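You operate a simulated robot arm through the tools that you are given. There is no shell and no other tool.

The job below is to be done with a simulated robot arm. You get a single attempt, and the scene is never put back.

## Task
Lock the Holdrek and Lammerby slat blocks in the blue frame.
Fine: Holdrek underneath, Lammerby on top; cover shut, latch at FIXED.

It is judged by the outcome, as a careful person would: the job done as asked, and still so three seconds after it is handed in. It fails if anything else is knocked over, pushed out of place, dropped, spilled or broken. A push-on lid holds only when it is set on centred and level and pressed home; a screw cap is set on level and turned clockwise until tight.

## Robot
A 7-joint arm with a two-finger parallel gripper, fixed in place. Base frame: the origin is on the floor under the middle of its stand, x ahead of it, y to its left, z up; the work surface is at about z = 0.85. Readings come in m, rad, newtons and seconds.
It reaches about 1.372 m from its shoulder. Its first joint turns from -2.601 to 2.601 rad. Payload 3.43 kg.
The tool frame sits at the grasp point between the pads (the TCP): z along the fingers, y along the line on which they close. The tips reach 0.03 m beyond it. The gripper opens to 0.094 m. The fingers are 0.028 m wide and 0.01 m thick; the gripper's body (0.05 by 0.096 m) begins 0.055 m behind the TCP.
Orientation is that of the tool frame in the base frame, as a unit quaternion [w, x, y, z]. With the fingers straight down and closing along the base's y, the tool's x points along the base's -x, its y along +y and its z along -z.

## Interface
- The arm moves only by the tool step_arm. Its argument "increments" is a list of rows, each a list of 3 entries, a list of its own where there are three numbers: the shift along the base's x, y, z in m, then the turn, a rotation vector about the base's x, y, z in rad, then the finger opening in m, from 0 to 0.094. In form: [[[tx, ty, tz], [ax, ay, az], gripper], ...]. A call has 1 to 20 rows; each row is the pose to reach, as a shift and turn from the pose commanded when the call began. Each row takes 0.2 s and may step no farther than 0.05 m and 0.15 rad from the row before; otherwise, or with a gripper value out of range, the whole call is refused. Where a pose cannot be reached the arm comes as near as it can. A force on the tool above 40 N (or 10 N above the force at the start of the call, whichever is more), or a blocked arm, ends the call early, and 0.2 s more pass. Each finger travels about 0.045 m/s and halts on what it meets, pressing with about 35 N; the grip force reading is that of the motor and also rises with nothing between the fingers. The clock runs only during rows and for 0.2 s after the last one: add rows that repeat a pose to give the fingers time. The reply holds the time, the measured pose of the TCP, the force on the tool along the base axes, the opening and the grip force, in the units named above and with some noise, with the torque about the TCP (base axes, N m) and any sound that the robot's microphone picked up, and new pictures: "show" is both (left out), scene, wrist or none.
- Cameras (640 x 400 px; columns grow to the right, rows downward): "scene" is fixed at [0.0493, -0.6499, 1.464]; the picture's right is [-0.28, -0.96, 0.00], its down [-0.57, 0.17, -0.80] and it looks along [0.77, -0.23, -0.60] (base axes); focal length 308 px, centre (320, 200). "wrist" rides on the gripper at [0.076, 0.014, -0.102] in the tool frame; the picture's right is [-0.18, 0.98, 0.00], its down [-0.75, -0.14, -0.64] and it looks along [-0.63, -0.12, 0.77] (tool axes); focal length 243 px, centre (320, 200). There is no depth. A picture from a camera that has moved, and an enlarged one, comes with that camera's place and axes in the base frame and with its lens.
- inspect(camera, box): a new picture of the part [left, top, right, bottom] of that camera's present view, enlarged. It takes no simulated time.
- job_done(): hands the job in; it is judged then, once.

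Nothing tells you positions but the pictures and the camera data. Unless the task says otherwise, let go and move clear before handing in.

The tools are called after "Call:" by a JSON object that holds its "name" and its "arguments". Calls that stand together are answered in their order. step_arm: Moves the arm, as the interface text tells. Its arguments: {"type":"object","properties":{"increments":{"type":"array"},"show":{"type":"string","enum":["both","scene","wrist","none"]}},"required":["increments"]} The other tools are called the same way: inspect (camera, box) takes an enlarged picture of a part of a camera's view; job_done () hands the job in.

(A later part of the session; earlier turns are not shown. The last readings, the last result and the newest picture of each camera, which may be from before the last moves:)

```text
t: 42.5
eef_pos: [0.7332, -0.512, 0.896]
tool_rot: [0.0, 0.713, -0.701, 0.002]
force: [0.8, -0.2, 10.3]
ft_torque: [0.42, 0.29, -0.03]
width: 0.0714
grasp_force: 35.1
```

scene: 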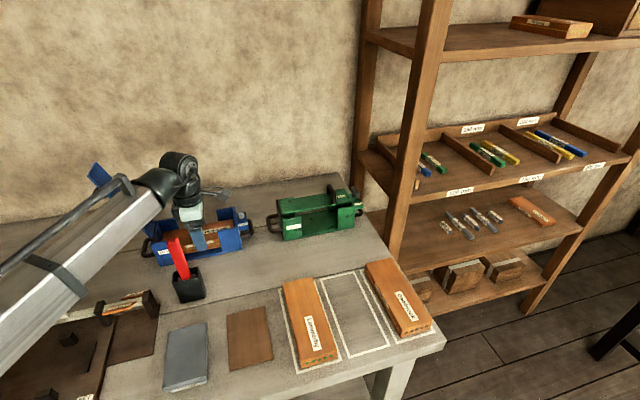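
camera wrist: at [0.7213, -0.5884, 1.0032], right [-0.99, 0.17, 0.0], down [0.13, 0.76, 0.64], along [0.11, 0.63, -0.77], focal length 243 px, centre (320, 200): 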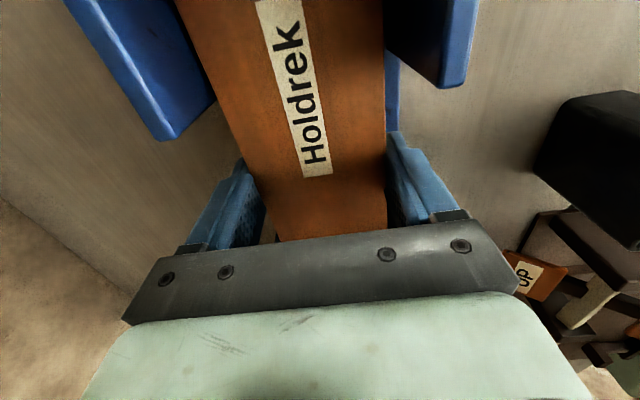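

Touchdown on the base (10 N). I'll ease up 1 mm, open the fingers and rise straight up.

Call:
{"name": "step_arm", "arguments": {"increments": [[[0, 0, 0.001], [0, 0, 0], 0.06], [[0, 0, 0.001], [0, 0, 0], 0.075], [[0, 0, 0.001], [0, 0, 0], 0.086], [[0, 0, 0.001], [0, 0, 0], 0.086], [[0, 0, 0.02], [0, 0, 0], 0.086], [[0, 0, 0.05], [0, 0, 0], 0.086], [[0, 0, 0.09], [0, 0, 0], 0.086], [[0, 0, 0.13], [0, 0, 0], 0.086], [[0, 0, 0.17], [0, 0, 0], 0.086], [[0, 0, 0.21], [0, 0, 0], 0.086], [[0, 0, 0.24], [0, 0, 0], 0.086]], "show": "both"}}

Call:
{"name": "inspect", "arguments": {"camera": "scene", "box": [135, 180, 265, 261]}}

Call:
{"name": "inspect", "arguments": {"camera": "wrist", "box": [200, 0, 440, 150]}}

```text
t: 44.9
eef_pos: [0.7312, -0.5118, 1.1353]
tool_rot: [0.001, 0.713, -0.702, 0.001]
force: [0.0, -0.4, 0.5]
ft_torque: [0.01, 0.04, -0.01]
width: 0.0861
grasp_force: 0.0
camera wrist: at [0.7198, -0.5869, 1.2378], right [-0.99, 0.17, 0.0], down [0.13, 0.76, 0.64], along [0.11, 0.63, -0.77], focal length 243 px, centre (320, 200)
```

scene: 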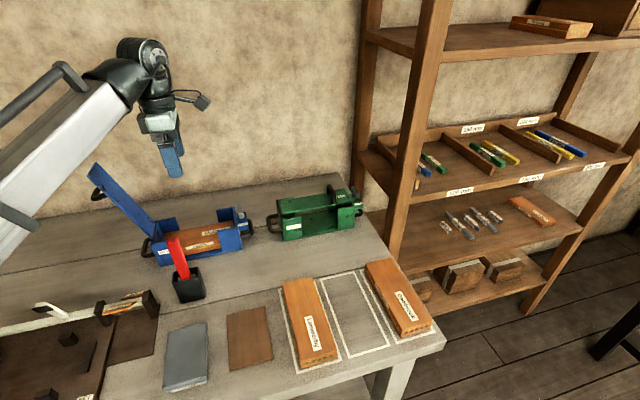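
wrist: 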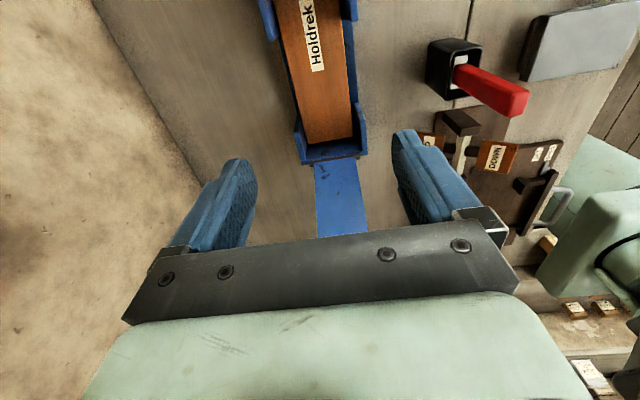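

```text
4.92 times, centred on (200, 220) of scene
camera zoom: at [0.0493, -0.6499, 1.464], right [-0.28, -0.96, 0.0], down [-0.57, 0.17, -0.8], along [0.77, -0.23, -0.6], focal length 1516 px, centre (911, 99)
```

zoom: 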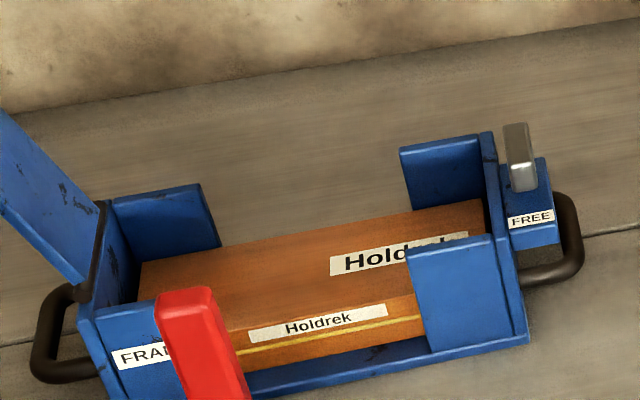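

```text
2.67 times, centred on (320, 75) of wrist
camera zoom: at [0.7198, -0.5869, 1.2378], right [-0.99, 0.17, 0.0], down [0.13, 0.76, 0.64], along [0.11, 0.63, -0.77], focal length 647 px, centre (320, 533)
```

zoom: 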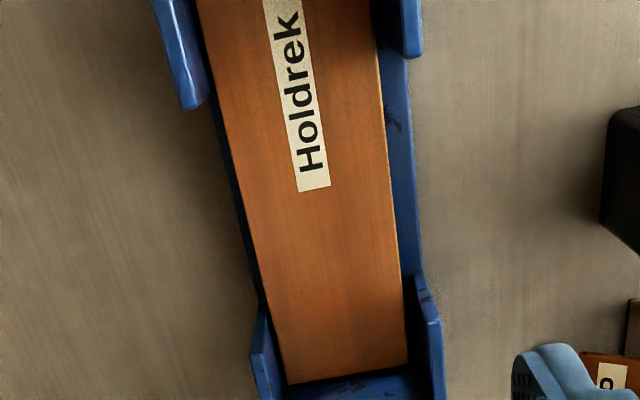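

Holdrek is seated flat in the frame, label up. Now I return for Lammerby (centre about (0.422, −0.730)), turning back to yaw 0.

Call:
{"name": "step_arm", "arguments": {"increments": [[[-0.025, -0.018, 0.015], [0, 0, -0.13], 0.09], [[-0.05, -0.036, 0.025], [0, 0, -0.26], 0.09], [[-0.076, -0.054, 0.025], [0, 0, -0.39], 0.09], [[-0.102, -0.072, 0.025], [0, 0, -0.52], 0.09], [[-0.128, -0.09, 0.025], [0, 0, -0.65], 0.09], [[-0.154, -0.108, 0.025], [0, 0, -0.78], 0.09], [[-0.18, -0.126, 0.02], [0, 0, -0.91], 0.09], [[-0.206, -0.144, 0.01], [0, 0, -1.04], 0.09], [[-0.232, -0.162, 0.0], [0, 0, -1.17], 0.09], [[-0.258, -0.18, -0.01], [0, 0, -1.3], 0.09], [[-0.284, -0.198, -0.02], [0, 0, -1.43], 0.09], [[-0.3, -0.21, -0.03], [0, 0, -1.53], 0.09], [[-0.309, -0.218, -0.04], [0, 0, -1.5864], 0.09], [[-0.309, -0.218, -0.04], [0, 0, -1.5864], 0.09]], "show": "both"}}

Call:
{"name": "inspect", "arguments": {"camera": "wrist", "box": [160, 0, 480, 200]}}

```text
t: 47.9
eef_pos: [0.4227, -0.7278, 1.0942]
tool_rot: [-0.002, 0.001, 1.0, 0.0]
force: [-0.4, 0.1, 0.5]
ft_torque: [0.02, -0.03, 0.01]
width: 0.09
grasp_force: 0.1
camera wrist: at [0.3493, -0.714, 1.1968], right [0.18, 0.98, 0.0], down [0.76, -0.14, 0.64], along [0.63, -0.12, -0.77], focal length 243 px, centre (320, 200)
```

scene: 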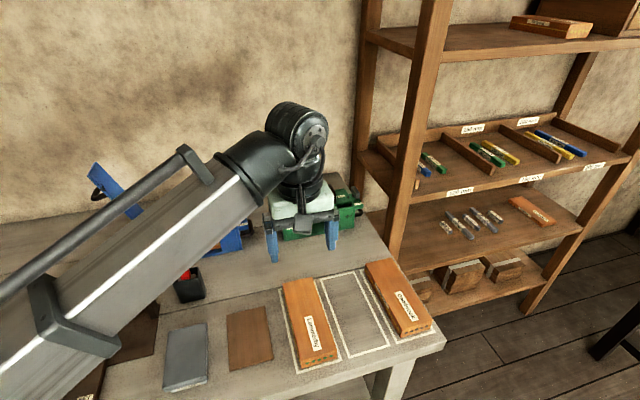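
wrist: 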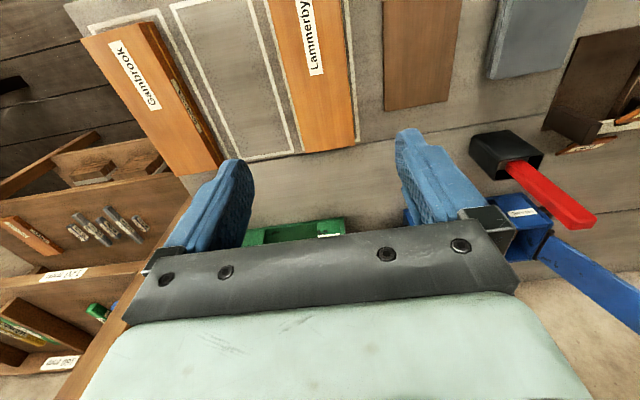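

```text
2.00 times, centred on (320, 100) of wrist
camera zoom: at [0.3493, -0.714, 1.1968], right [0.18, 0.98, 0.0], down [0.76, -0.14, 0.64], along [0.63, -0.12, -0.77], focal length 485 px, centre (320, 400)
```

zoom: 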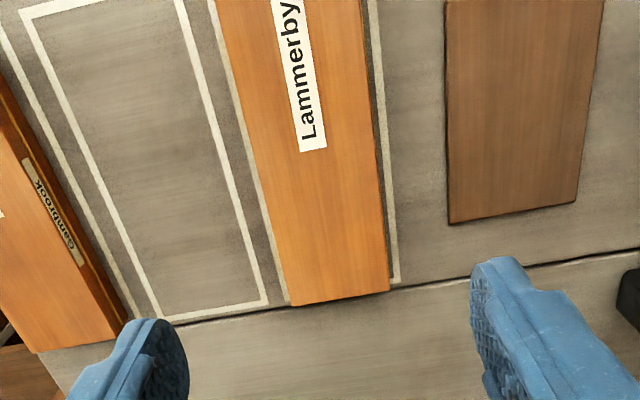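

Call:
{"name": "step_arm", "arguments": {"increments": [[[-0.001, -0.0022, -0.04], [0, 0, 0], 0.09], [[-0.001, -0.0022, -0.08], [0, 0, 0], 0.09], [[-0.001, -0.0022, -0.12], [0, 0, 0], 0.09], [[-0.001, -0.0022, -0.145], [0, 0, 0], 0.09], [[-0.001, -0.0022, -0.145], [0, 0, 0], 0.09]], "show": "both"}}

Call:
{"name": "inspect", "arguments": {"camera": "wrist", "box": [160, 0, 480, 200]}}

```text
t: 49.1
eef_pos: [0.4216, -0.7314, 0.9504]
tool_rot: [-0.001, -0.001, 1.0, -0.001]
force: [-0.5, 0.1, -0.2]
ft_torque: [0.01, -0.02, 0.01]
width: 0.09
grasp_force: 0.0
camera wrist: at [0.348, -0.7172, 1.052], right [0.18, 0.98, 0.0], down [0.76, -0.14, 0.64], along [0.63, -0.12, -0.77], focal length 243 px, centre (320, 200)
```

scene: 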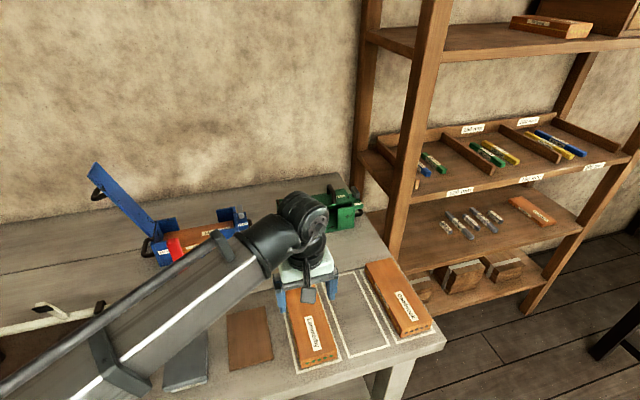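
wrist: 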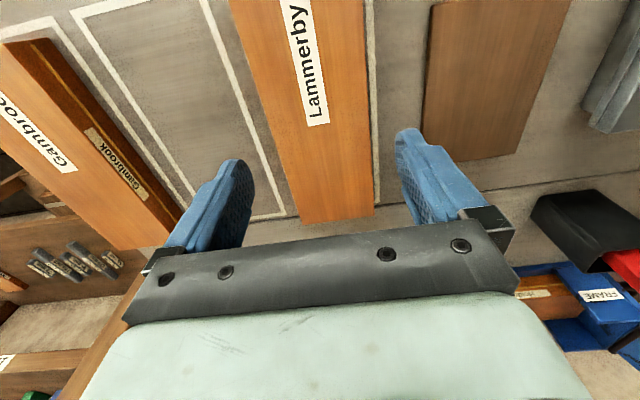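

```text
2.00 times, centred on (320, 100) of wrist
camera zoom: at [0.348, -0.7172, 1.052], right [0.18, 0.98, 0.0], down [0.76, -0.14, 0.64], along [0.63, -0.12, -0.77], focal length 485 px, centre (320, 400)
```

zoom: 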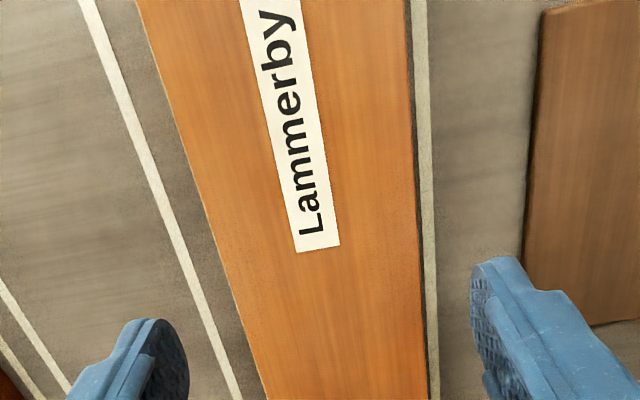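

Call:
{"name": "step_arm", "arguments": {"increments": [[[0, 0.002, -0.025], [0, 0, 0], 0.09], [[0, 0.002, -0.05], [0, 0, 0], 0.09], [[0, 0.002, -0.063], [0, 0, 0], 0.09], [[0, 0.002, -0.063], [0, 0, 0], 0.075], [[0, 0.002, -0.063], [0, 0, 0], 0.06], [[0, 0.002, -0.063], [0, 0, 0], 0.06], [[0, 0.002, -0.063], [0, 0, 0], 0.06]], "show": "wrist"}}

```text
t: 50.7
eef_pos: [0.4213, -0.73, 0.8876]
tool_rot: [-0.001, 0.0, 1.0, 0.0]
force: [0.7, -3.9, 16.6]
ft_torque: [0.32, -0.18, -0.02]
width: 0.0718
grasp_force: 34.2
camera wrist: at [0.3477, -0.7159, 0.9892], right [0.18, 0.98, 0.0], down [0.76, -0.14, 0.64], along [0.63, -0.12, -0.77], focal length 243 px, centre (320, 200)
```

wrist: 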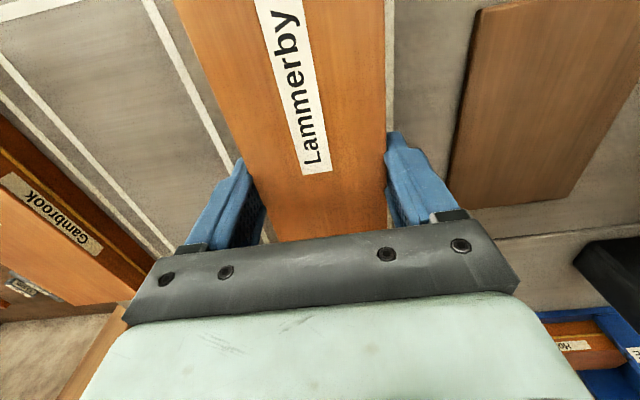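

Call:
{"name": "inspect", "arguments": {"camera": "scene", "box": [230, 200, 410, 380]}}

Call:
{"name": "inspect", "arguments": {"camera": "scene", "box": [0, 0, 640, 400]}}

```text
2.22 times, centred on (320, 290) of scene
camera zoom: at [0.0493, -0.6499, 1.464], right [-0.28, -0.96, 0.0], down [-0.57, 0.17, -0.8], along [0.77, -0.23, -0.6], focal length 684 px, centre (320, 0)
```

zoom: 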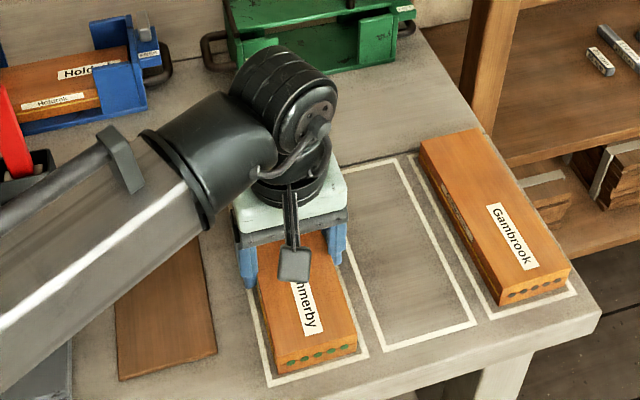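

```text
1.00 times, centred on (320, 200) of scene (not enlarged: the box is as wide or as high as the picture)
camera zoom: at [0.0493, -0.6499, 1.464], right [-0.28, -0.96, 0.0], down [-0.57, 0.17, -0.8], along [0.77, -0.23, -0.6], focal length 308 px, centre (320, 200)
```

zoom: 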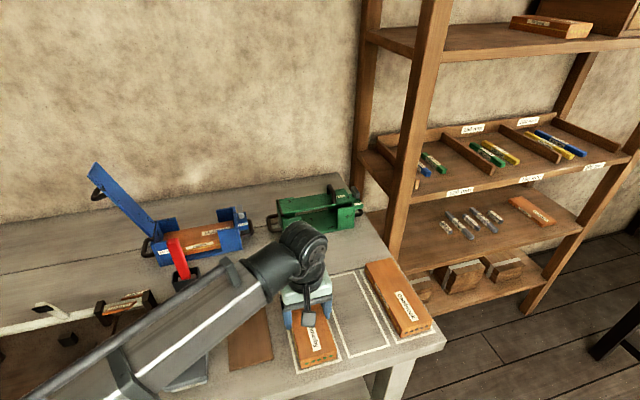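

Grip is good; the upward force is likely the block pressed lightly onto the bench. I'll lift gently and check that it vanishes.

Call:
{"name": "step_arm", "arguments": {"increments": [[[0, 0, 0.01], [0, 0, 0], 0.06], [[0, 0, 0.025], [0, 0, 0], 0.06], [[0, 0, 0.06], [0, 0, 0], 0.06], [[0, 0, 0.1], [0, 0, 0], 0.06], [[0, 0, 0.14], [0, 0, 0], 0.06], [[0, 0, 0.18], [0, 0, 0], 0.06], [[0, 0, 0.22], [0, 0, 0], 0.06], [[0, 0, 0.26], [0, 0, 0], 0.06]], "show": "both"}}

Call:
{"name": "inspect", "arguments": {"camera": "scene", "box": [260, 170, 380, 270]}}

```text
t: 52.5
eef_pos: [0.4225, -0.7302, 1.1445]
tool_rot: [-0.002, -0.001, 1.0, 0.0]
force: [0.4, -0.4, -3.2]
ft_torque: [0.03, 0.0, 0.0]
width: 0.0718
grasp_force: 34.8
camera wrist: at [0.3473, -0.7169, 1.2473], right [0.18, 0.98, 0.0], down [0.76, -0.14, 0.64], along [0.63, -0.12, -0.77], focal length 243 px, centre (320, 200)
```

scene: 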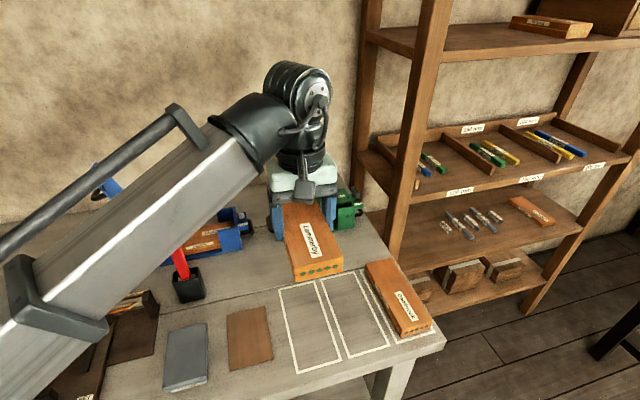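
wrist: 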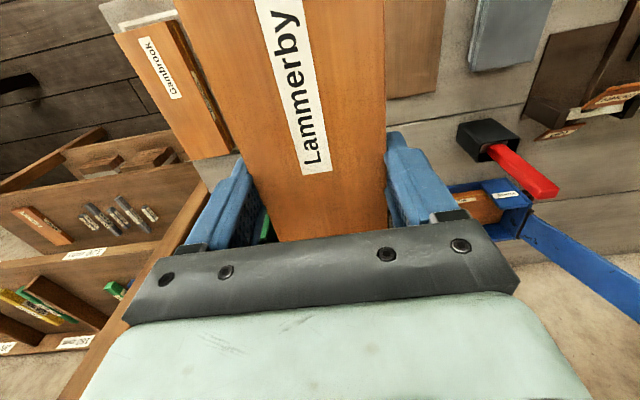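

```text
4.00 times, centred on (320, 220) of scene
camera zoom: at [0.0493, -0.6499, 1.464], right [-0.28, -0.96, 0.0], down [-0.57, 0.17, -0.8], along [0.77, -0.23, -0.6], focal length 1232 px, centre (320, 120)
```

zoom: 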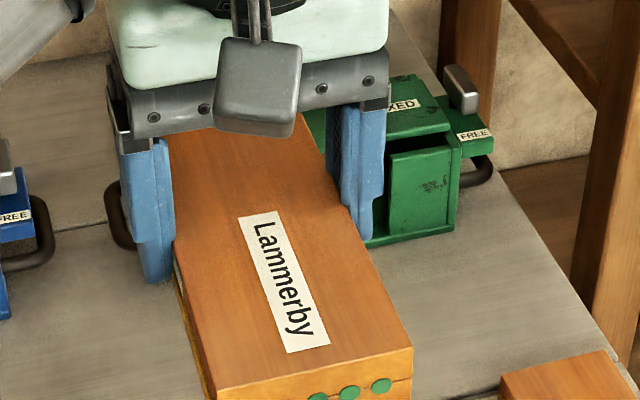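

Lammerby is held level (weight only on the sensor). I'll carry it over the frame with the same yaw used for Holdrek.

Call:
{"name": "step_arm", "arguments": {"increments": [[[0.02, 0.014, 0.015], [0, 0, 0.12], 0.06], [[0.045, 0.032, 0.03], [0, 0, 0.25], 0.06], [[0.072, 0.05, 0.03], [0, 0, 0.38], 0.06], [[0.098, 0.069, 0.03], [0, 0, 0.51], 0.06], [[0.124, 0.087, 0.03], [0, 0, 0.64], 0.06], [[0.15, 0.105, 0.03], [0, 0, 0.77], 0.06], [[0.176, 0.124, 0.03], [0, 0, 0.9], 0.06], [[0.202, 0.142, 0.03], [0, 0, 1.03], 0.06], [[0.228, 0.16, 0.03], [0, 0, 1.16], 0.06], [[0.254, 0.179, 0.03], [0, 0, 1.29], 0.06], [[0.28, 0.197, 0.025], [0, 0, 1.42], 0.06], [[0.3, 0.211, 0.01], [0, 0, 1.53], 0.06], [[0.31, 0.218, -0.01], [0, 0, 1.5864], 0.06], [[0.31, 0.218, -0.03], [0, 0, 1.5864], 0.06], [[0.31, 0.218, -0.06], [0, 0, 1.5864], 0.06], [[0.31, 0.218, -0.09], [0, 0, 1.5864], 0.06], [[0.31, 0.218, -0.12], [0, 0, 1.5864], 0.06], [[0.31, 0.218, -0.135], [0, 0, 1.5864], 0.06], [[0.31, 0.218, -0.135], [0, 0, 1.5864], 0.06]], "show": "both"}}

Call:
{"name": "inspect", "arguments": {"camera": "scene", "box": [135, 180, 265, 261]}}

Call:
{"name": "inspect", "arguments": {"camera": "wrist", "box": [160, 0, 480, 200]}}

```text
t: 56.5
eef_pos: [0.7336, -0.5127, 1.0113]
tool_rot: [0.001, 0.713, -0.701, 0.001]
force: [0.4, 0.4, -2.0]
ft_torque: [0.01, -0.01, 0.04]
width: 0.0717
grasp_force: 35.6
camera wrist: at [0.7217, -0.5887, 1.1131], right [-0.99, 0.17, 0.0], down [0.13, 0.76, 0.64], along [0.11, 0.63, -0.77], focal length 243 px, centre (320, 200)
```

scene: 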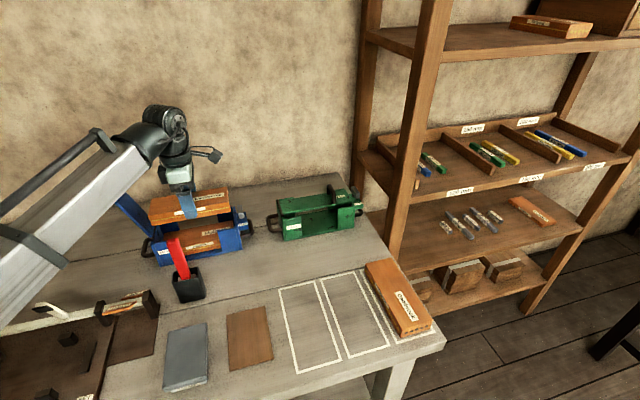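
wrist: 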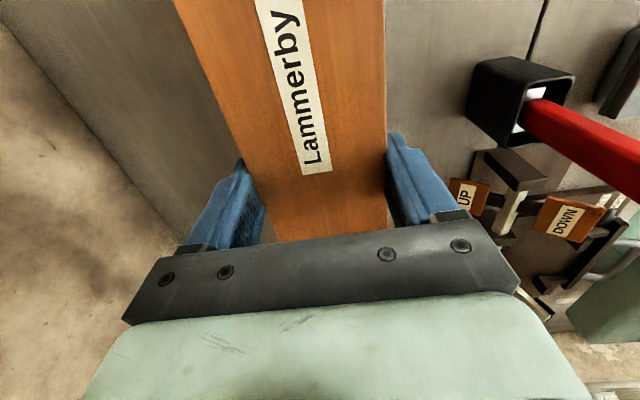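

```text
4.92 times, centred on (200, 220) of scene
camera zoom: at [0.0493, -0.6499, 1.464], right [-0.28, -0.96, 0.0], down [-0.57, 0.17, -0.8], along [0.77, -0.23, -0.6], focal length 1516 px, centre (911, 99)
```

zoom: 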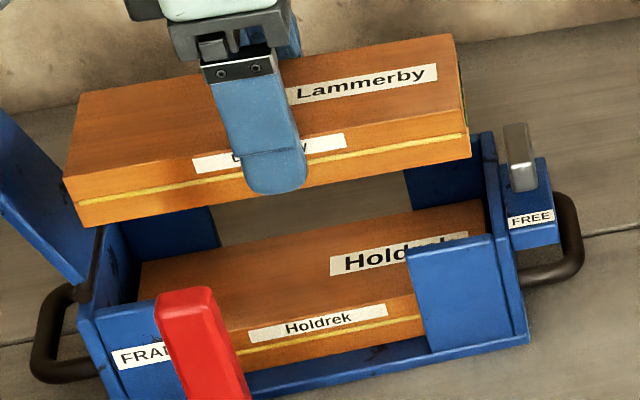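

```text
2.00 times, centred on (320, 100) of wrist
camera zoom: at [0.7217, -0.5887, 1.1131], right [-0.99, 0.17, 0.0], down [0.13, 0.76, 0.64], along [0.11, 0.63, -0.77], focal length 485 px, centre (320, 400)
```

zoom: 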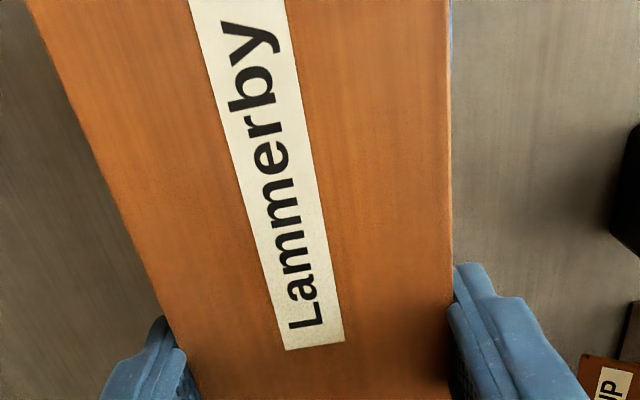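

Same alignment as Holdrek. I'll lower Lammerby to about 5 mm above Holdrek.

Call:
{"name": "step_arm", "arguments": {"increments": [[[0, 0.0005, -0.02], [0, 0, 0], 0.06], [[0, 0.0005, -0.04], [0, 0, 0], 0.06], [[0, 0.0005, -0.06], [0, 0, 0], 0.06], [[0, 0.0005, -0.073], [0, 0, 0], 0.06], [[0, 0.0005, -0.079], [0, 0, 0], 0.06]], "show": "both"}}

Call:
{"name": "inspect", "arguments": {"camera": "scene", "box": [135, 180, 265, 261]}}

```text
t: 57.7
eef_pos: [0.7333, -0.5107, 0.9311]
tool_rot: [0.001, 0.713, -0.701, 0.001]
force: [0.7, 0.0, -2.4]
ft_torque: [0.0, 0.0, -0.02]
width: 0.0716
grasp_force: 35.2
camera wrist: at [0.721, -0.5875, 1.0344], right [-0.99, 0.17, 0.0], down [0.13, 0.76, 0.64], along [0.11, 0.63, -0.77], focal length 243 px, centre (320, 200)
```

scene: 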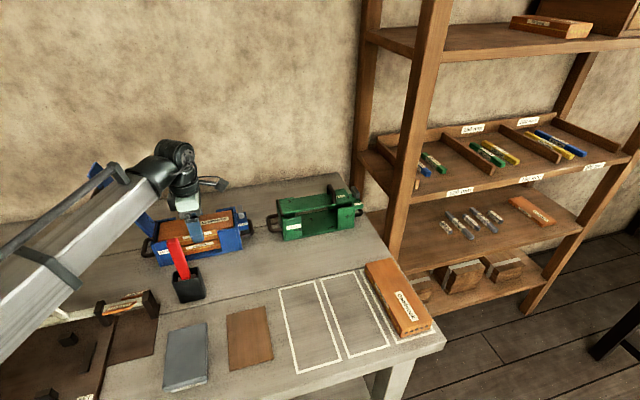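
wrist: 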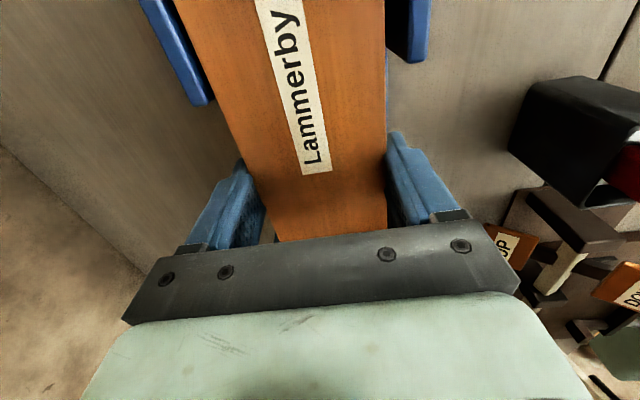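

```text
4.92 times, centred on (200, 220) of scene
camera zoom: at [0.0493, -0.6499, 1.464], right [-0.28, -0.96, 0.0], down [-0.57, 0.17, -0.8], along [0.77, -0.23, -0.6], focal length 1516 px, centre (911, 99)
```

zoom: 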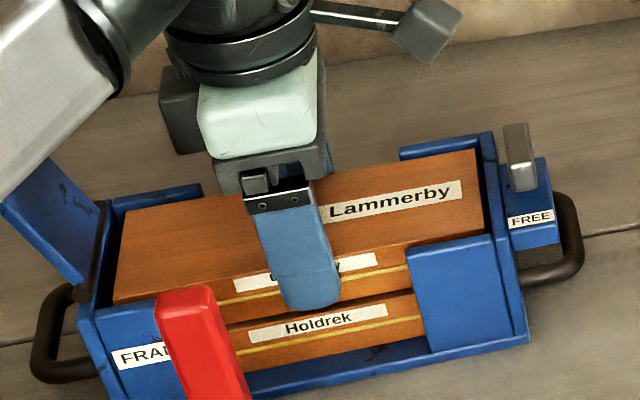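

Call:
{"name": "step_arm", "arguments": {"increments": [[[0, 0, -0.002], [0, 0, 0], 0.06], [[0, 0, -0.004], [0, 0, 0], 0.06]], "show": "none"}}

```text
t: 58.3
eef_pos: [0.7317, -0.5114, 0.9292]
tool_rot: [0.001, 0.713, -0.701, 0.001]
force: [0.3, 0.2, -2.6]
ft_torque: [0.04, -0.03, 0.01]
width: 0.0717
grasp_force: 35.2
```

Call:
{"name": "step_arm", "arguments": {"increments": [[[0, 0, -0.0015], [0, 0, 0], 0.06], [[0, 0, -0.003], [0, 0, 0], 0.06]], "show": "none"}}

```text
t: 58.9
eef_pos: [0.7305, -0.5107, 0.9274]
tool_rot: [0.001, 0.713, -0.701, 0.001]
force: [-1.0, 1.2, 16.6]
ft_torque: [0.83, 0.24, -0.01]
width: 0.0718
grasp_force: 35.2
```

Lammerby rests on Holdrek. I'll ease off, open and rise straight up.

Call:
{"name": "step_arm", "arguments": {"increments": [[[0, 0, 0.0015], [0, 0, 0], 0.06], [[0, 0, 0.0015], [0, 0, 0], 0.075], [[0, 0, 0.0015], [0, 0, 0], 0.086], [[0, 0, 0.0015], [0, 0, 0], 0.086], [[0, 0, 0.02], [0, 0, 0], 0.086], [[0, 0, 0.05], [0, 0, 0], 0.086], [[0, 0, 0.09], [0, 0, 0], 0.086], [[0, 0, 0.13], [0, 0, 0], 0.086], [[0, 0, 0.17], [0, 0, 0], 0.086], [[0, 0, 0.21], [0, 0, 0], 0.086], [[0, 0, 0.25], [0, 0, 0], 0.086]], "show": "both"}}

Call:
{"name": "inspect", "arguments": {"camera": "scene", "box": [135, 180, 265, 261]}}

Call:
{"name": "inspect", "arguments": {"camera": "wrist", "box": [200, 0, 440, 250]}}

```text
t: 61.3
eef_pos: [0.7344, -0.5109, 1.1773]
tool_rot: [0.001, 0.713, -0.701, 0.0]
force: [-0.6, 0.3, -0.4]
ft_torque: [0.02, 0.04, 0.03]
width: 0.0859
grasp_force: 0.1
camera wrist: at [0.7223, -0.5864, 1.2792], right [-0.99, 0.17, 0.0], down [0.13, 0.76, 0.64], along [0.11, 0.63, -0.77], focal length 243 px, centre (320, 200)
```

scene: 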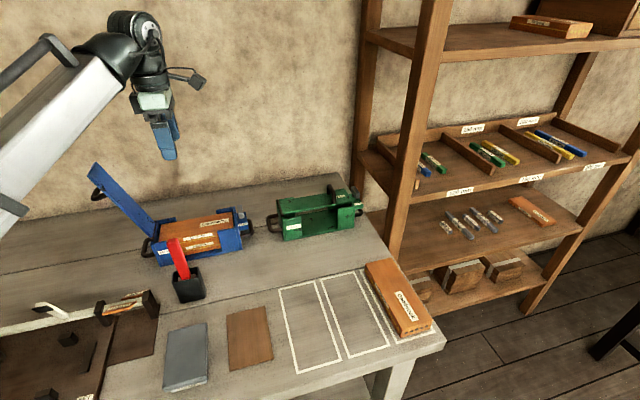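
wrist: 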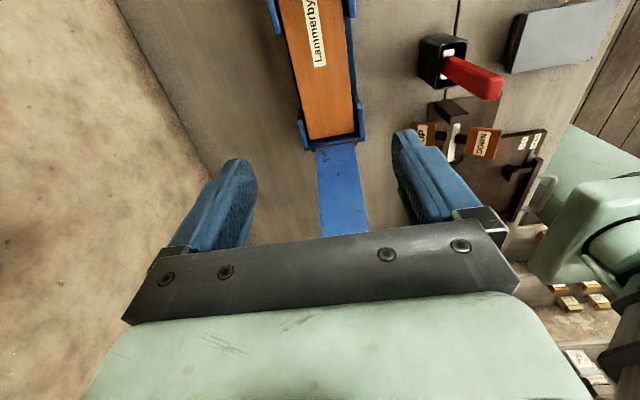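

```text
4.92 times, centred on (200, 220) of scene
camera zoom: at [0.0493, -0.6499, 1.464], right [-0.28, -0.96, 0.0], down [-0.57, 0.17, -0.8], along [0.77, -0.23, -0.6], focal length 1516 px, centre (911, 99)
```

zoom: 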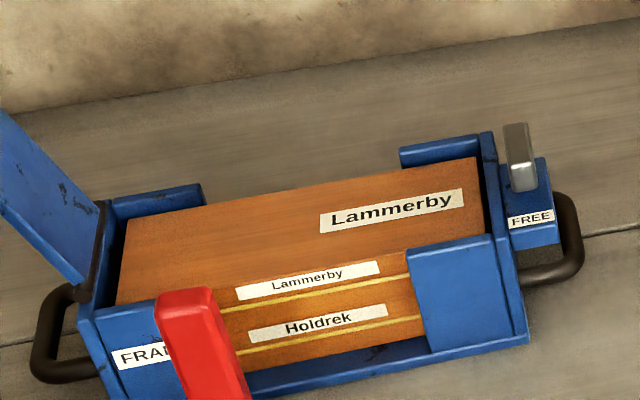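

```text
1.60 times, centred on (320, 125) of wrist
camera zoom: at [0.7223, -0.5864, 1.2792], right [-0.99, 0.17, 0.0], down [0.13, 0.76, 0.64], along [0.11, 0.63, -0.77], focal length 388 px, centre (320, 320)
```

zoom: 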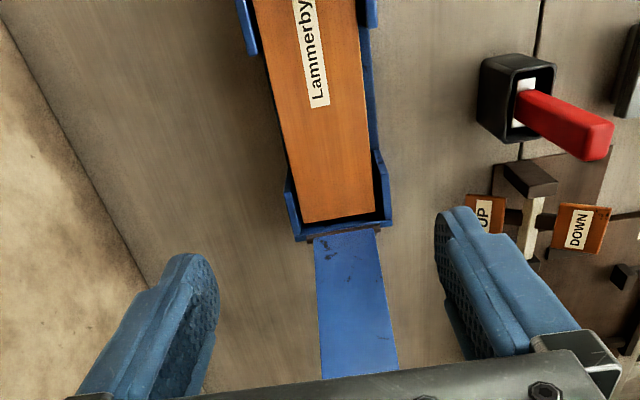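

Both blocks are stacked correctly: Holdrek below, Lammerby on top. Next I need to close the cover by its handle. I'll look closely at the open cover and handle.

Call:
{"name": "inspect", "arguments": {"camera": "scene", "box": [80, 150, 170, 270]}}

Call:
{"name": "inspect", "arguments": {"camera": "scene", "box": [80, 155, 130, 215]}}

```text
3.33 times, centred on (125, 210) of scene
camera zoom: at [0.0493, -0.6499, 1.464], right [-0.28, -0.96, 0.0], down [-0.57, 0.17, -0.8], along [0.77, -0.23, -0.6], focal length 1026 px, centre (970, 167)
```

zoom: 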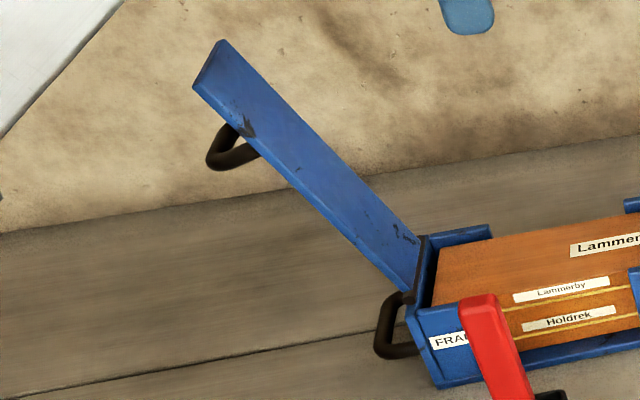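

```text
6.67 times, centred on (105, 185) of scene
camera zoom: at [0.0493, -0.6499, 1.464], right [-0.28, -0.96, 0.0], down [-0.57, 0.17, -0.8], along [0.77, -0.23, -0.6], focal length 2053 px, centre (1753, 300)
```

zoom: 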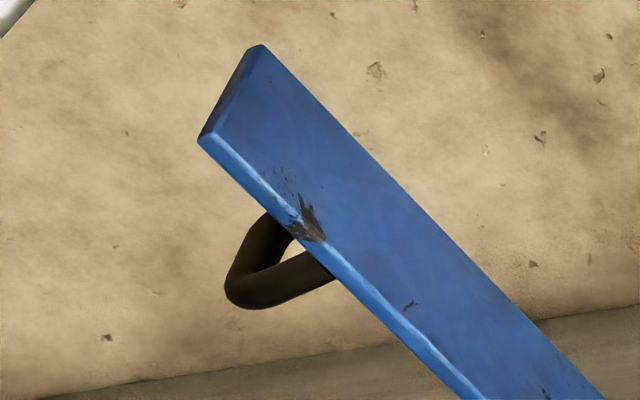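

The open handle bar is at about (0.728, −0.3255, 1.061), with the cover at roughly 105°. I'll go up, yaw back to 0 and partly close the fingers ready to re-enter the handle.

Call:
{"name": "step_arm", "arguments": {"increments": [[[0, 0, 0.02], [0, 0, -0.13], 0.08], [[0, 0.0, 0.04], [0, 0, -0.26], 0.07], [[-0.001, 0.004, 0.045], [0, 0, -0.39], 0.06], [[-0.002, 0.008, 0.045], [0, 0, -0.52], 0.05], [[-0.003, 0.012, 0.045], [0, 0, -0.65], 0.04], [[-0.004, 0.018, 0.045], [0, 0, -0.78], 0.03], [[-0.004, 0.024, 0.045], [0, 0, -0.91], 0.027], [[-0.004, 0.03, 0.045], [0, 0, -1.04], 0.027], [[-0.004, 0.036, 0.045], [0, 0, -1.17], 0.027], [[-0.004, 0.04, 0.045], [0, 0, -1.3], 0.027], [[-0.004, 0.045, 0.045], [0, 0, -1.43], 0.027], [[-0.004, 0.05, 0.045], [0, 0, -1.54], 0.027], [[-0.004, 0.05, 0.045], [0, 0, -1.5864], 0.027], [[-0.004, 0.05, 0.045], [0, 0, -1.5864], 0.027]], "show": "both"}}

```text
t: 64.0
eef_pos: [0.7342, -0.4661, 1.2049]
tool_rot: [0.007, -0.032, 0.999, -0.007]
force: [-5.0, -14.0, 0.0]
ft_torque: [1.92, -0.52, 1.27]
width: 0.0271
grasp_force: 0.1
out of reach, approached as far as the arm can: row 3, 4, 5, 6, 7, 8, 9, 10, 11, 12, 13
stopped in row 13: the force on the tool passed its limit at 80 N (the readings are from after the stop); the commanded pose is now the measured one
camera wrist: at [0.6573, -0.4559, 1.3066], right [0.12, 0.99, -0.01], down [0.75, -0.08, 0.65], along [0.65, -0.09, -0.76], focal length 243 px, centre (320, 200)
```

scene: 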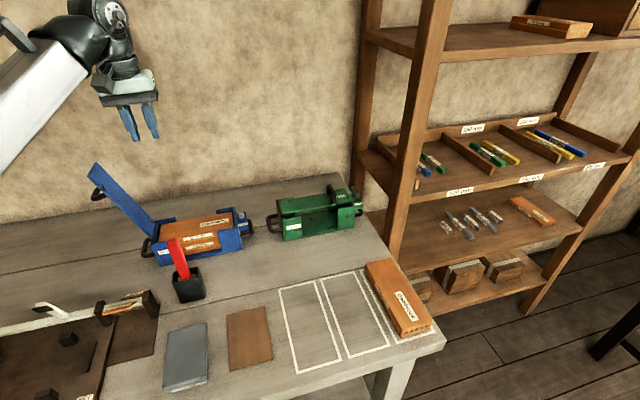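
wrist: 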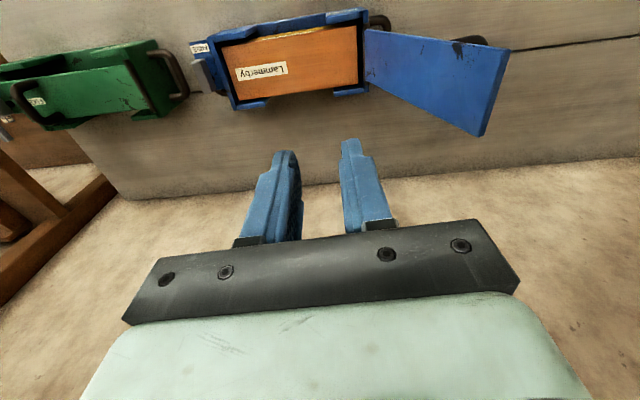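

The spike was most likely the hand folding against the arm's own forearm this high and close in; nothing in the scene was touched. I'll back down and out to relieve it.

Call:
{"name": "step_arm", "arguments": {"increments": [[[0, -0.015, -0.015], [0, 0, 0], 0.027], [[0, -0.02, -0.035], [0, 0, 0], 0.027]], "show": "none"}}

```text
t: 64.6
eef_pos: [0.7338, -0.4863, 1.1705]
tool_rot: [0.007, -0.031, 0.999, -0.008]
force: [-0.1, -0.5, 0.8]
ft_torque: [0.0, 0.0, -0.02]
width: 0.0271
grasp_force: 0.1
```

Call:
{"name": "step_arm", "arguments": {"increments": [[[-0.003, 0, 0.005], [0.008, 0.007, -0.031], 0.027], [[-0.006, 0, 0.01], [0.016, 0.014, -0.062], 0.027], [[-0.006, 0, 0.01], [0.016, 0.014, -0.062], 0.027]], "show": "none"}}

```text
t: 65.4
eef_pos: [0.7263, -0.4862, 1.1814]
tool_rot: [-0.001, 0.0, 1.0, 0.0]
force: [0.1, -0.5, -0.9]
ft_torque: [0.03, -0.03, -0.03]
width: 0.0273
grasp_force: 0.1
```

Call:
{"name": "step_arm", "arguments": {"increments": [[[0.001, 0.04, 0], [-0.07, 0, 0], 0.027], [[0.001, 0.08, 0], [-0.14, 0, 0], 0.027], [[0.001, 0.12, 0], [-0.21, 0, 0], 0.027], [[0.001, 0.16, 0], [-0.28, 0, 0], 0.027], [[0.001, 0.2, 0], [-0.35, 0, 0], 0.027], [[0.001, 0.204, 0], [-0.35, 0, 0], 0.027]], "show": "both"}}

Call:
{"name": "inspect", "arguments": {"camera": "wrist", "box": [220, 20, 420, 200]}}

```text
t: 66.8
eef_pos: [0.7309, -0.2832, 1.179]
tool_rot: [0.0, -0.001, 0.985, -0.174]
force: [8.4, -16.6, -13.5]
ft_torque: [1.11, -0.13, 0.89]
width: 0.027
grasp_force: 0.1
camera wrist: at [0.656, -0.2341, 1.2704], right [0.18, 0.92, -0.34], down [0.75, 0.09, 0.65], along [0.63, -0.37, -0.68], focal length 243 px, centre (320, 200)
```

scene: 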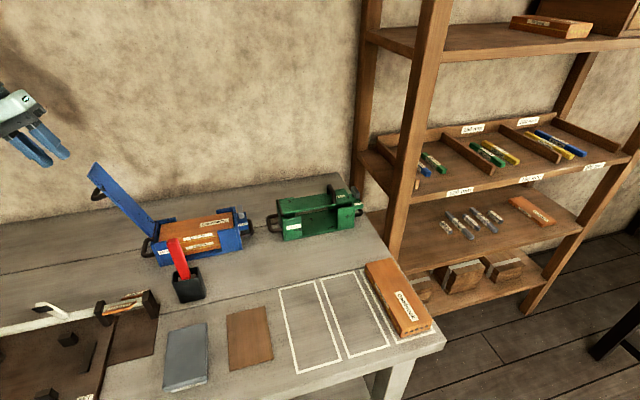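
wrist: 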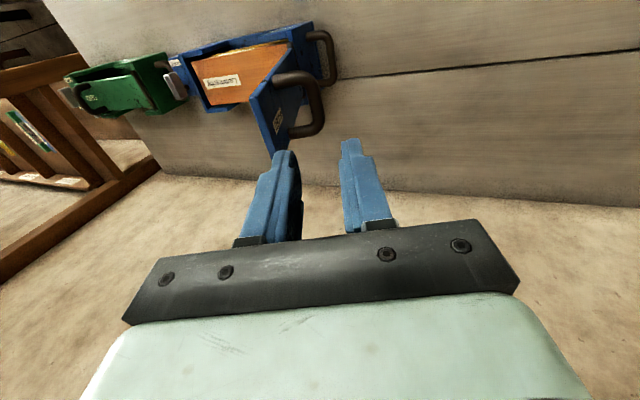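

```text
2.22 times, centred on (320, 110) of wrist
camera zoom: at [0.656, -0.2341, 1.2704], right [0.18, 0.92, -0.34], down [0.75, 0.09, 0.65], along [0.63, -0.37, -0.68], focal length 539 px, centre (320, 400)
```

zoom: 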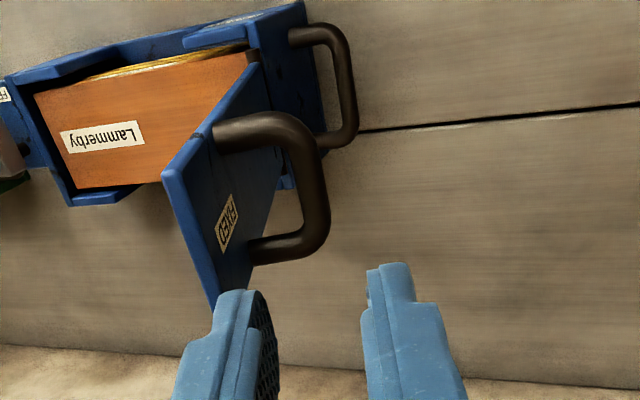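

The arm is lightly touching itself at this fold. The bar is seen clearly at (0.729, −0.3255, 1.062), right on my approach line, so I'll move down along the finger axis, which also relieves the contact.

Call:
{"name": "step_arm", "arguments": {"increments": [[[-0.001, -0.0074, -0.0188], [0, 0, 0], 0.03], [[-0.0018, -0.0144, -0.0376], [0, 0, 0], 0.03], [[-0.0018, -0.0212, -0.0563], [0, 0, 0], 0.03]], "show": "both"}}

Call:
{"name": "inspect", "arguments": {"camera": "wrist", "box": [220, 50, 420, 230]}}

Call:
{"name": "inspect", "arguments": {"camera": "scene", "box": [40, 120, 170, 250]}}

```text
t: 67.6
eef_pos: [0.7282, -0.3052, 1.1238]
tool_rot: [0.0, 0.0, 0.985, -0.173]
force: [0.3, -0.4, -0.4]
ft_torque: [-0.02, 0.01, 0.0]
width: 0.0299
grasp_force: 0.0
camera wrist: at [0.6526, -0.2554, 1.2148], right [0.18, 0.92, -0.34], down [0.75, 0.09, 0.65], along [0.63, -0.37, -0.68], focal length 243 px, centre (320, 200)
```

scene: 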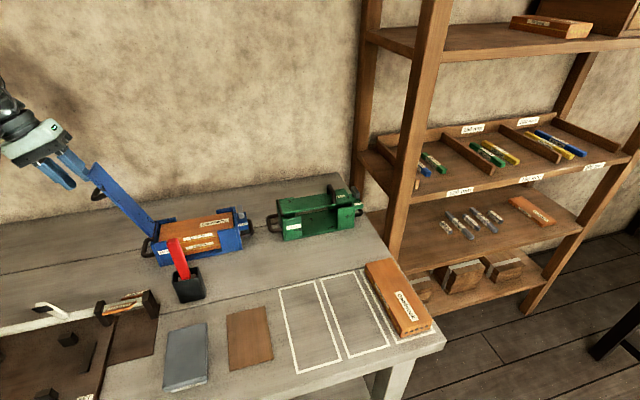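
wrist: 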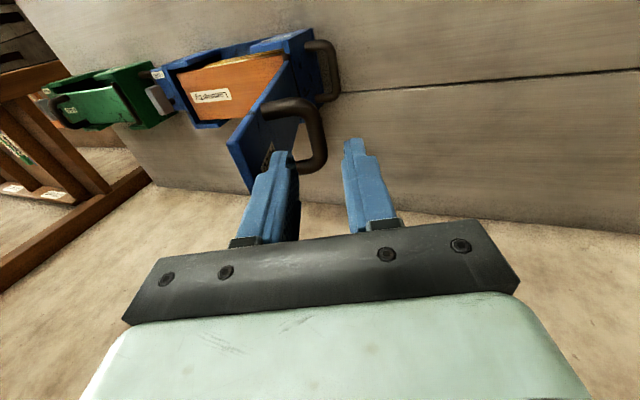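

```text
2.22 times, centred on (320, 140) of wrist
camera zoom: at [0.6526, -0.2554, 1.2148], right [0.18, 0.92, -0.34], down [0.75, 0.09, 0.65], along [0.63, -0.37, -0.68], focal length 539 px, centre (320, 333)
```

zoom: 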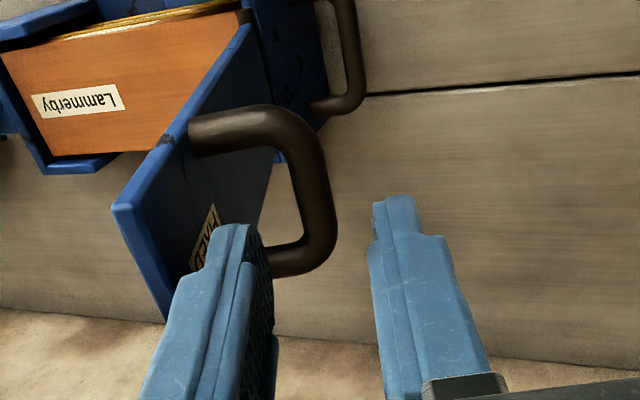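

```text
3.08 times, centred on (105, 185) of scene
camera zoom: at [0.0493, -0.6499, 1.464], right [-0.28, -0.96, 0.0], down [-0.57, 0.17, -0.8], along [0.77, -0.23, -0.6], focal length 948 px, centre (982, 246)
```

zoom: 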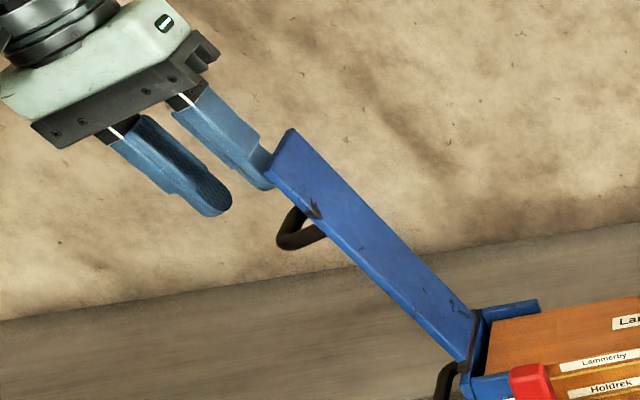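

Aligned with the bar (under 1 mm perpendicular offset). I'll advance 6 cm along the finger axis so the fingers straddle the bar.

Call:
{"name": "step_arm", "arguments": {"increments": [[[0.0015, -0.0052, -0.0141], [0, 0, 0], 0.027], [[0.0015, -0.0103, -0.0282], [0, 0, 0], 0.027], [[0.0015, -0.0154, -0.0422], [0, 0, 0], 0.027], [[0.0015, -0.0206, -0.0563], [0, 0, 0], 0.027]], "show": "both"}}

Call:
{"name": "inspect", "arguments": {"camera": "wrist", "box": [220, 80, 420, 260]}}

Call:
{"name": "inspect", "arguments": {"camera": "scene", "box": [40, 120, 170, 250]}}

```text
t: 68.6
eef_pos: [0.729, -0.3237, 1.0672]
tool_rot: [-0.001, 0.001, 0.985, -0.173]
force: [-0.3, -0.1, -0.5]
ft_torque: [-0.01, 0.01, -0.02]
width: 0.027
grasp_force: 0.0
camera wrist: at [0.6544, -0.2755, 1.1591], right [0.18, 0.92, -0.34], down [0.75, 0.09, 0.65], along [0.63, -0.37, -0.68], focal length 243 px, centre (320, 200)
```

scene: 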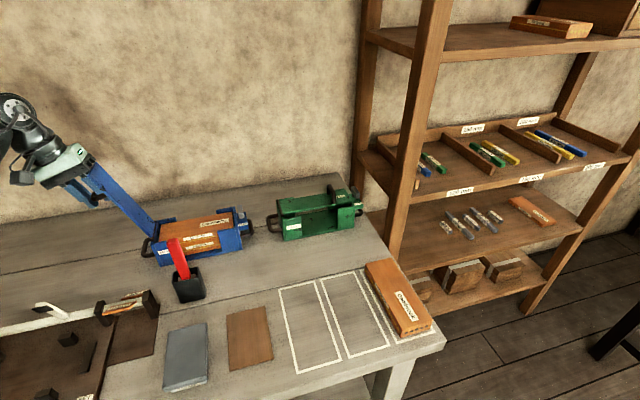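
wrist: 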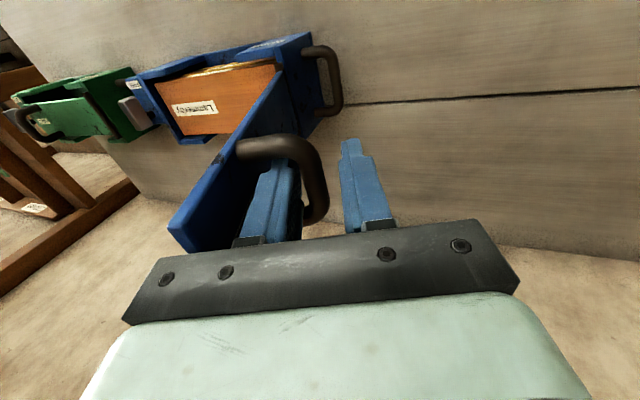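

```text
2.22 times, centred on (320, 170) of wrist
camera zoom: at [0.6544, -0.2755, 1.1591], right [0.18, 0.92, -0.34], down [0.75, 0.09, 0.65], along [0.63, -0.37, -0.68], focal length 539 px, centre (320, 267)
```

zoom: 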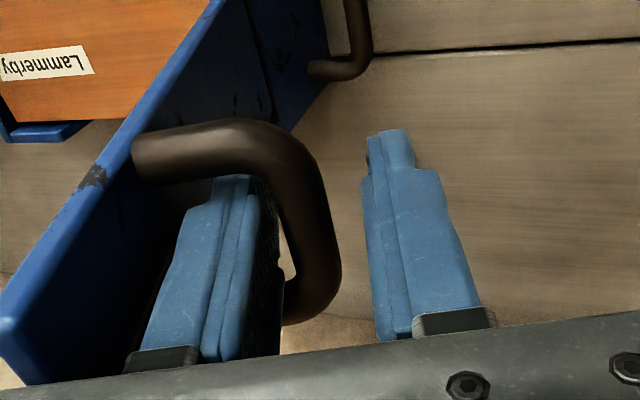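

```text
3.08 times, centred on (105, 185) of scene
camera zoom: at [0.0493, -0.6499, 1.464], right [-0.28, -0.96, 0.0], down [-0.57, 0.17, -0.8], along [0.77, -0.23, -0.6], focal length 948 px, centre (982, 246)
```

zoom: 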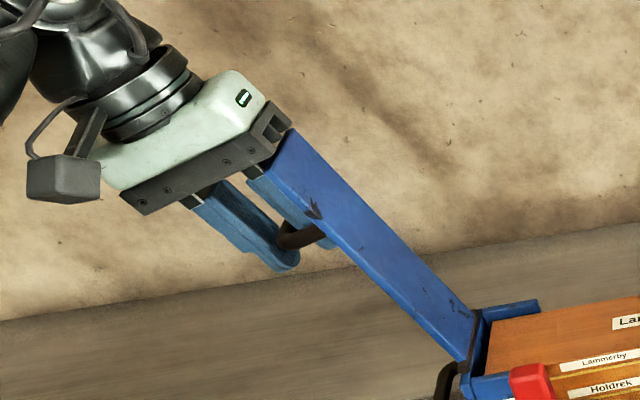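

The fingers straddle the bar without touching anything. I'll close on it.

Call:
{"name": "step_arm", "arguments": {"increments": [[[0, 0, 0], [0, 0, 0], 0.01], [[0, 0, 0], [0, 0, 0], 0.0], [[0, 0, 0], [0, 0, 0], 0.0]], "show": "none"}}

```text
t: 69.4
eef_pos: [0.7279, -0.3238, 1.0683]
tool_rot: [-0.001, 0.001, 0.985, -0.173]
force: [-0.6, -9.3, 2.9]
ft_torque: [-0.12, -0.59, -0.46]
width: 0.016
grasp_force: 35.0
```

Gripped. I'll now swing the cover back along the arc toward vertical, untilting the hand as I go and watching forces.

Call:
{"name": "step_arm", "arguments": {"increments": [[[0.0005, -0.0066, 0.0034], [0.04, 0, 0], 0.0], [[0.0005, -0.0132, 0.0067], [0.08, 0, 0], 0.0], [[0.0005, -0.0198, 0.0094], [0.12, 0, 0], 0.0], [[0.0005, -0.0264, 0.012], [0.16, 0, 0], 0.0]], "show": "scene"}}

Call:
{"name": "inspect", "arguments": {"camera": "scene", "box": [60, 130, 270, 270]}}

```text
t: 70.4
eef_pos: [0.7288, -0.3519, 1.0824]
tool_rot: [-0.001, 0.0, 0.996, -0.093]
force: [4.9, 5.9, 13.2]
ft_torque: [0.06, 0.41, -0.66]
width: 0.0157
grasp_force: 34.7
```

scene: 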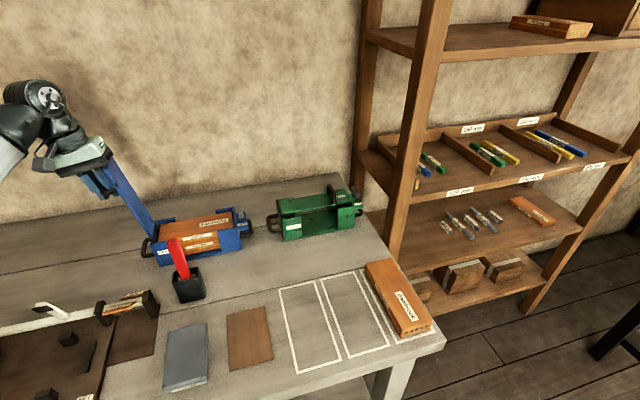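

```text
2.86 times, centred on (165, 200) of scene
camera zoom: at [0.0493, -0.6499, 1.464], right [-0.28, -0.96, 0.0], down [-0.57, 0.17, -0.8], along [0.77, -0.23, -0.6], focal length 880 px, centre (763, 200)
```

zoom: 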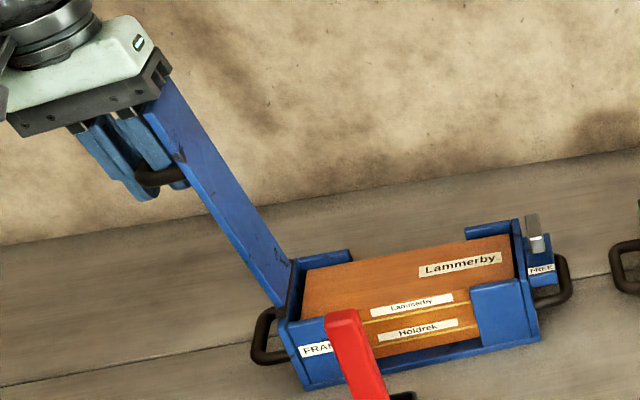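

A 14 N radial pull shows my radius is about 1.5 mm short. I'll correct outward and continue to vertical.

Call:
{"name": "step_arm", "arguments": {"increments": [[[0.0005, -0.006, 0.0036], [0.04, 0, 0], 0.0], [[0.0005, -0.0133, 0.0058], [0.08, 0, 0], 0.0], [[0.0005, -0.0201, 0.0075], [0.11, 0, 0], 0.0], [[0.0005, -0.0271, 0.009], [0.14, 0, 0], 0.0], [[0.0005, -0.0342, 0.01], [0.17, 0, 0], 0.0], [[0.0005, -0.0412, 0.0107], [0.188, 0, 0], 0.0]], "show": "scene"}}

Call:
{"name": "inspect", "arguments": {"camera": "scene", "box": [60, 130, 270, 270]}}

```text
t: 71.8
eef_pos: [0.73, -0.3935, 1.0913]
tool_rot: [0.0, 0.0, 1.0, -0.001]
force: [-2.7, 0.5, 3.2]
ft_torque: [0.13, 0.66, -0.35]
width: 0.0156
grasp_force: 35.5
```

scene: 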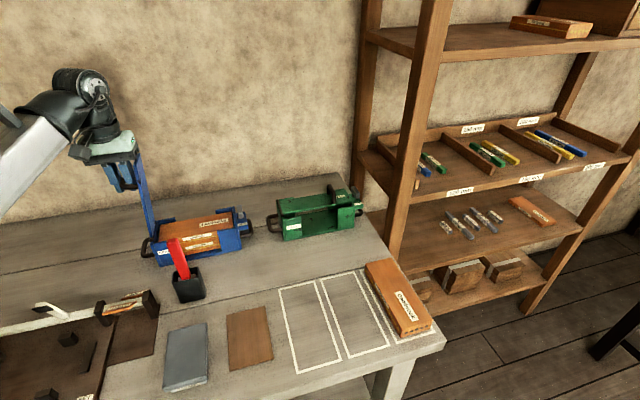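

```text
2.86 times, centred on (165, 200) of scene
camera zoom: at [0.0493, -0.6499, 1.464], right [-0.28, -0.96, 0.0], down [-0.57, 0.17, -0.8], along [0.77, -0.23, -0.6], focal length 880 px, centre (763, 200)
```

zoom: 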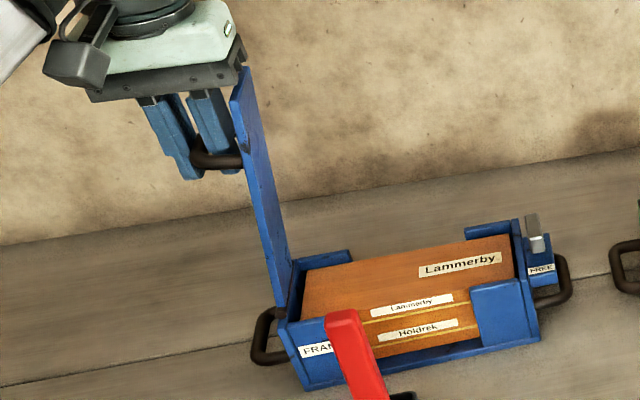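

Call:
{"name": "step_arm", "arguments": {"increments": [[[0, -0.0137, 0.0006], [0, 0, 0], 0.0], [[0, -0.0274, 0.0], [0, 0, 0], 0.0], [[0, -0.041, -0.0018], [0, 0, 0], 0.0], [[0, -0.0543, -0.0048], [0, 0, 0], 0.0]], "show": "none"}}

```text
t: 73.0
eef_pos: [0.7302, -0.4486, 1.0865]
tool_rot: [0.001, 0.001, 1.0, -0.003]
force: [-1.5, -1.7, 3.4]
ft_torque: [-0.01, 0.21, -0.21]
width: 0.0151
grasp_force: 34.6
stopped in row 4: the force on the tool passed its limit at 42 N (the readings are from after the stop); the commanded pose is now the measured one
```

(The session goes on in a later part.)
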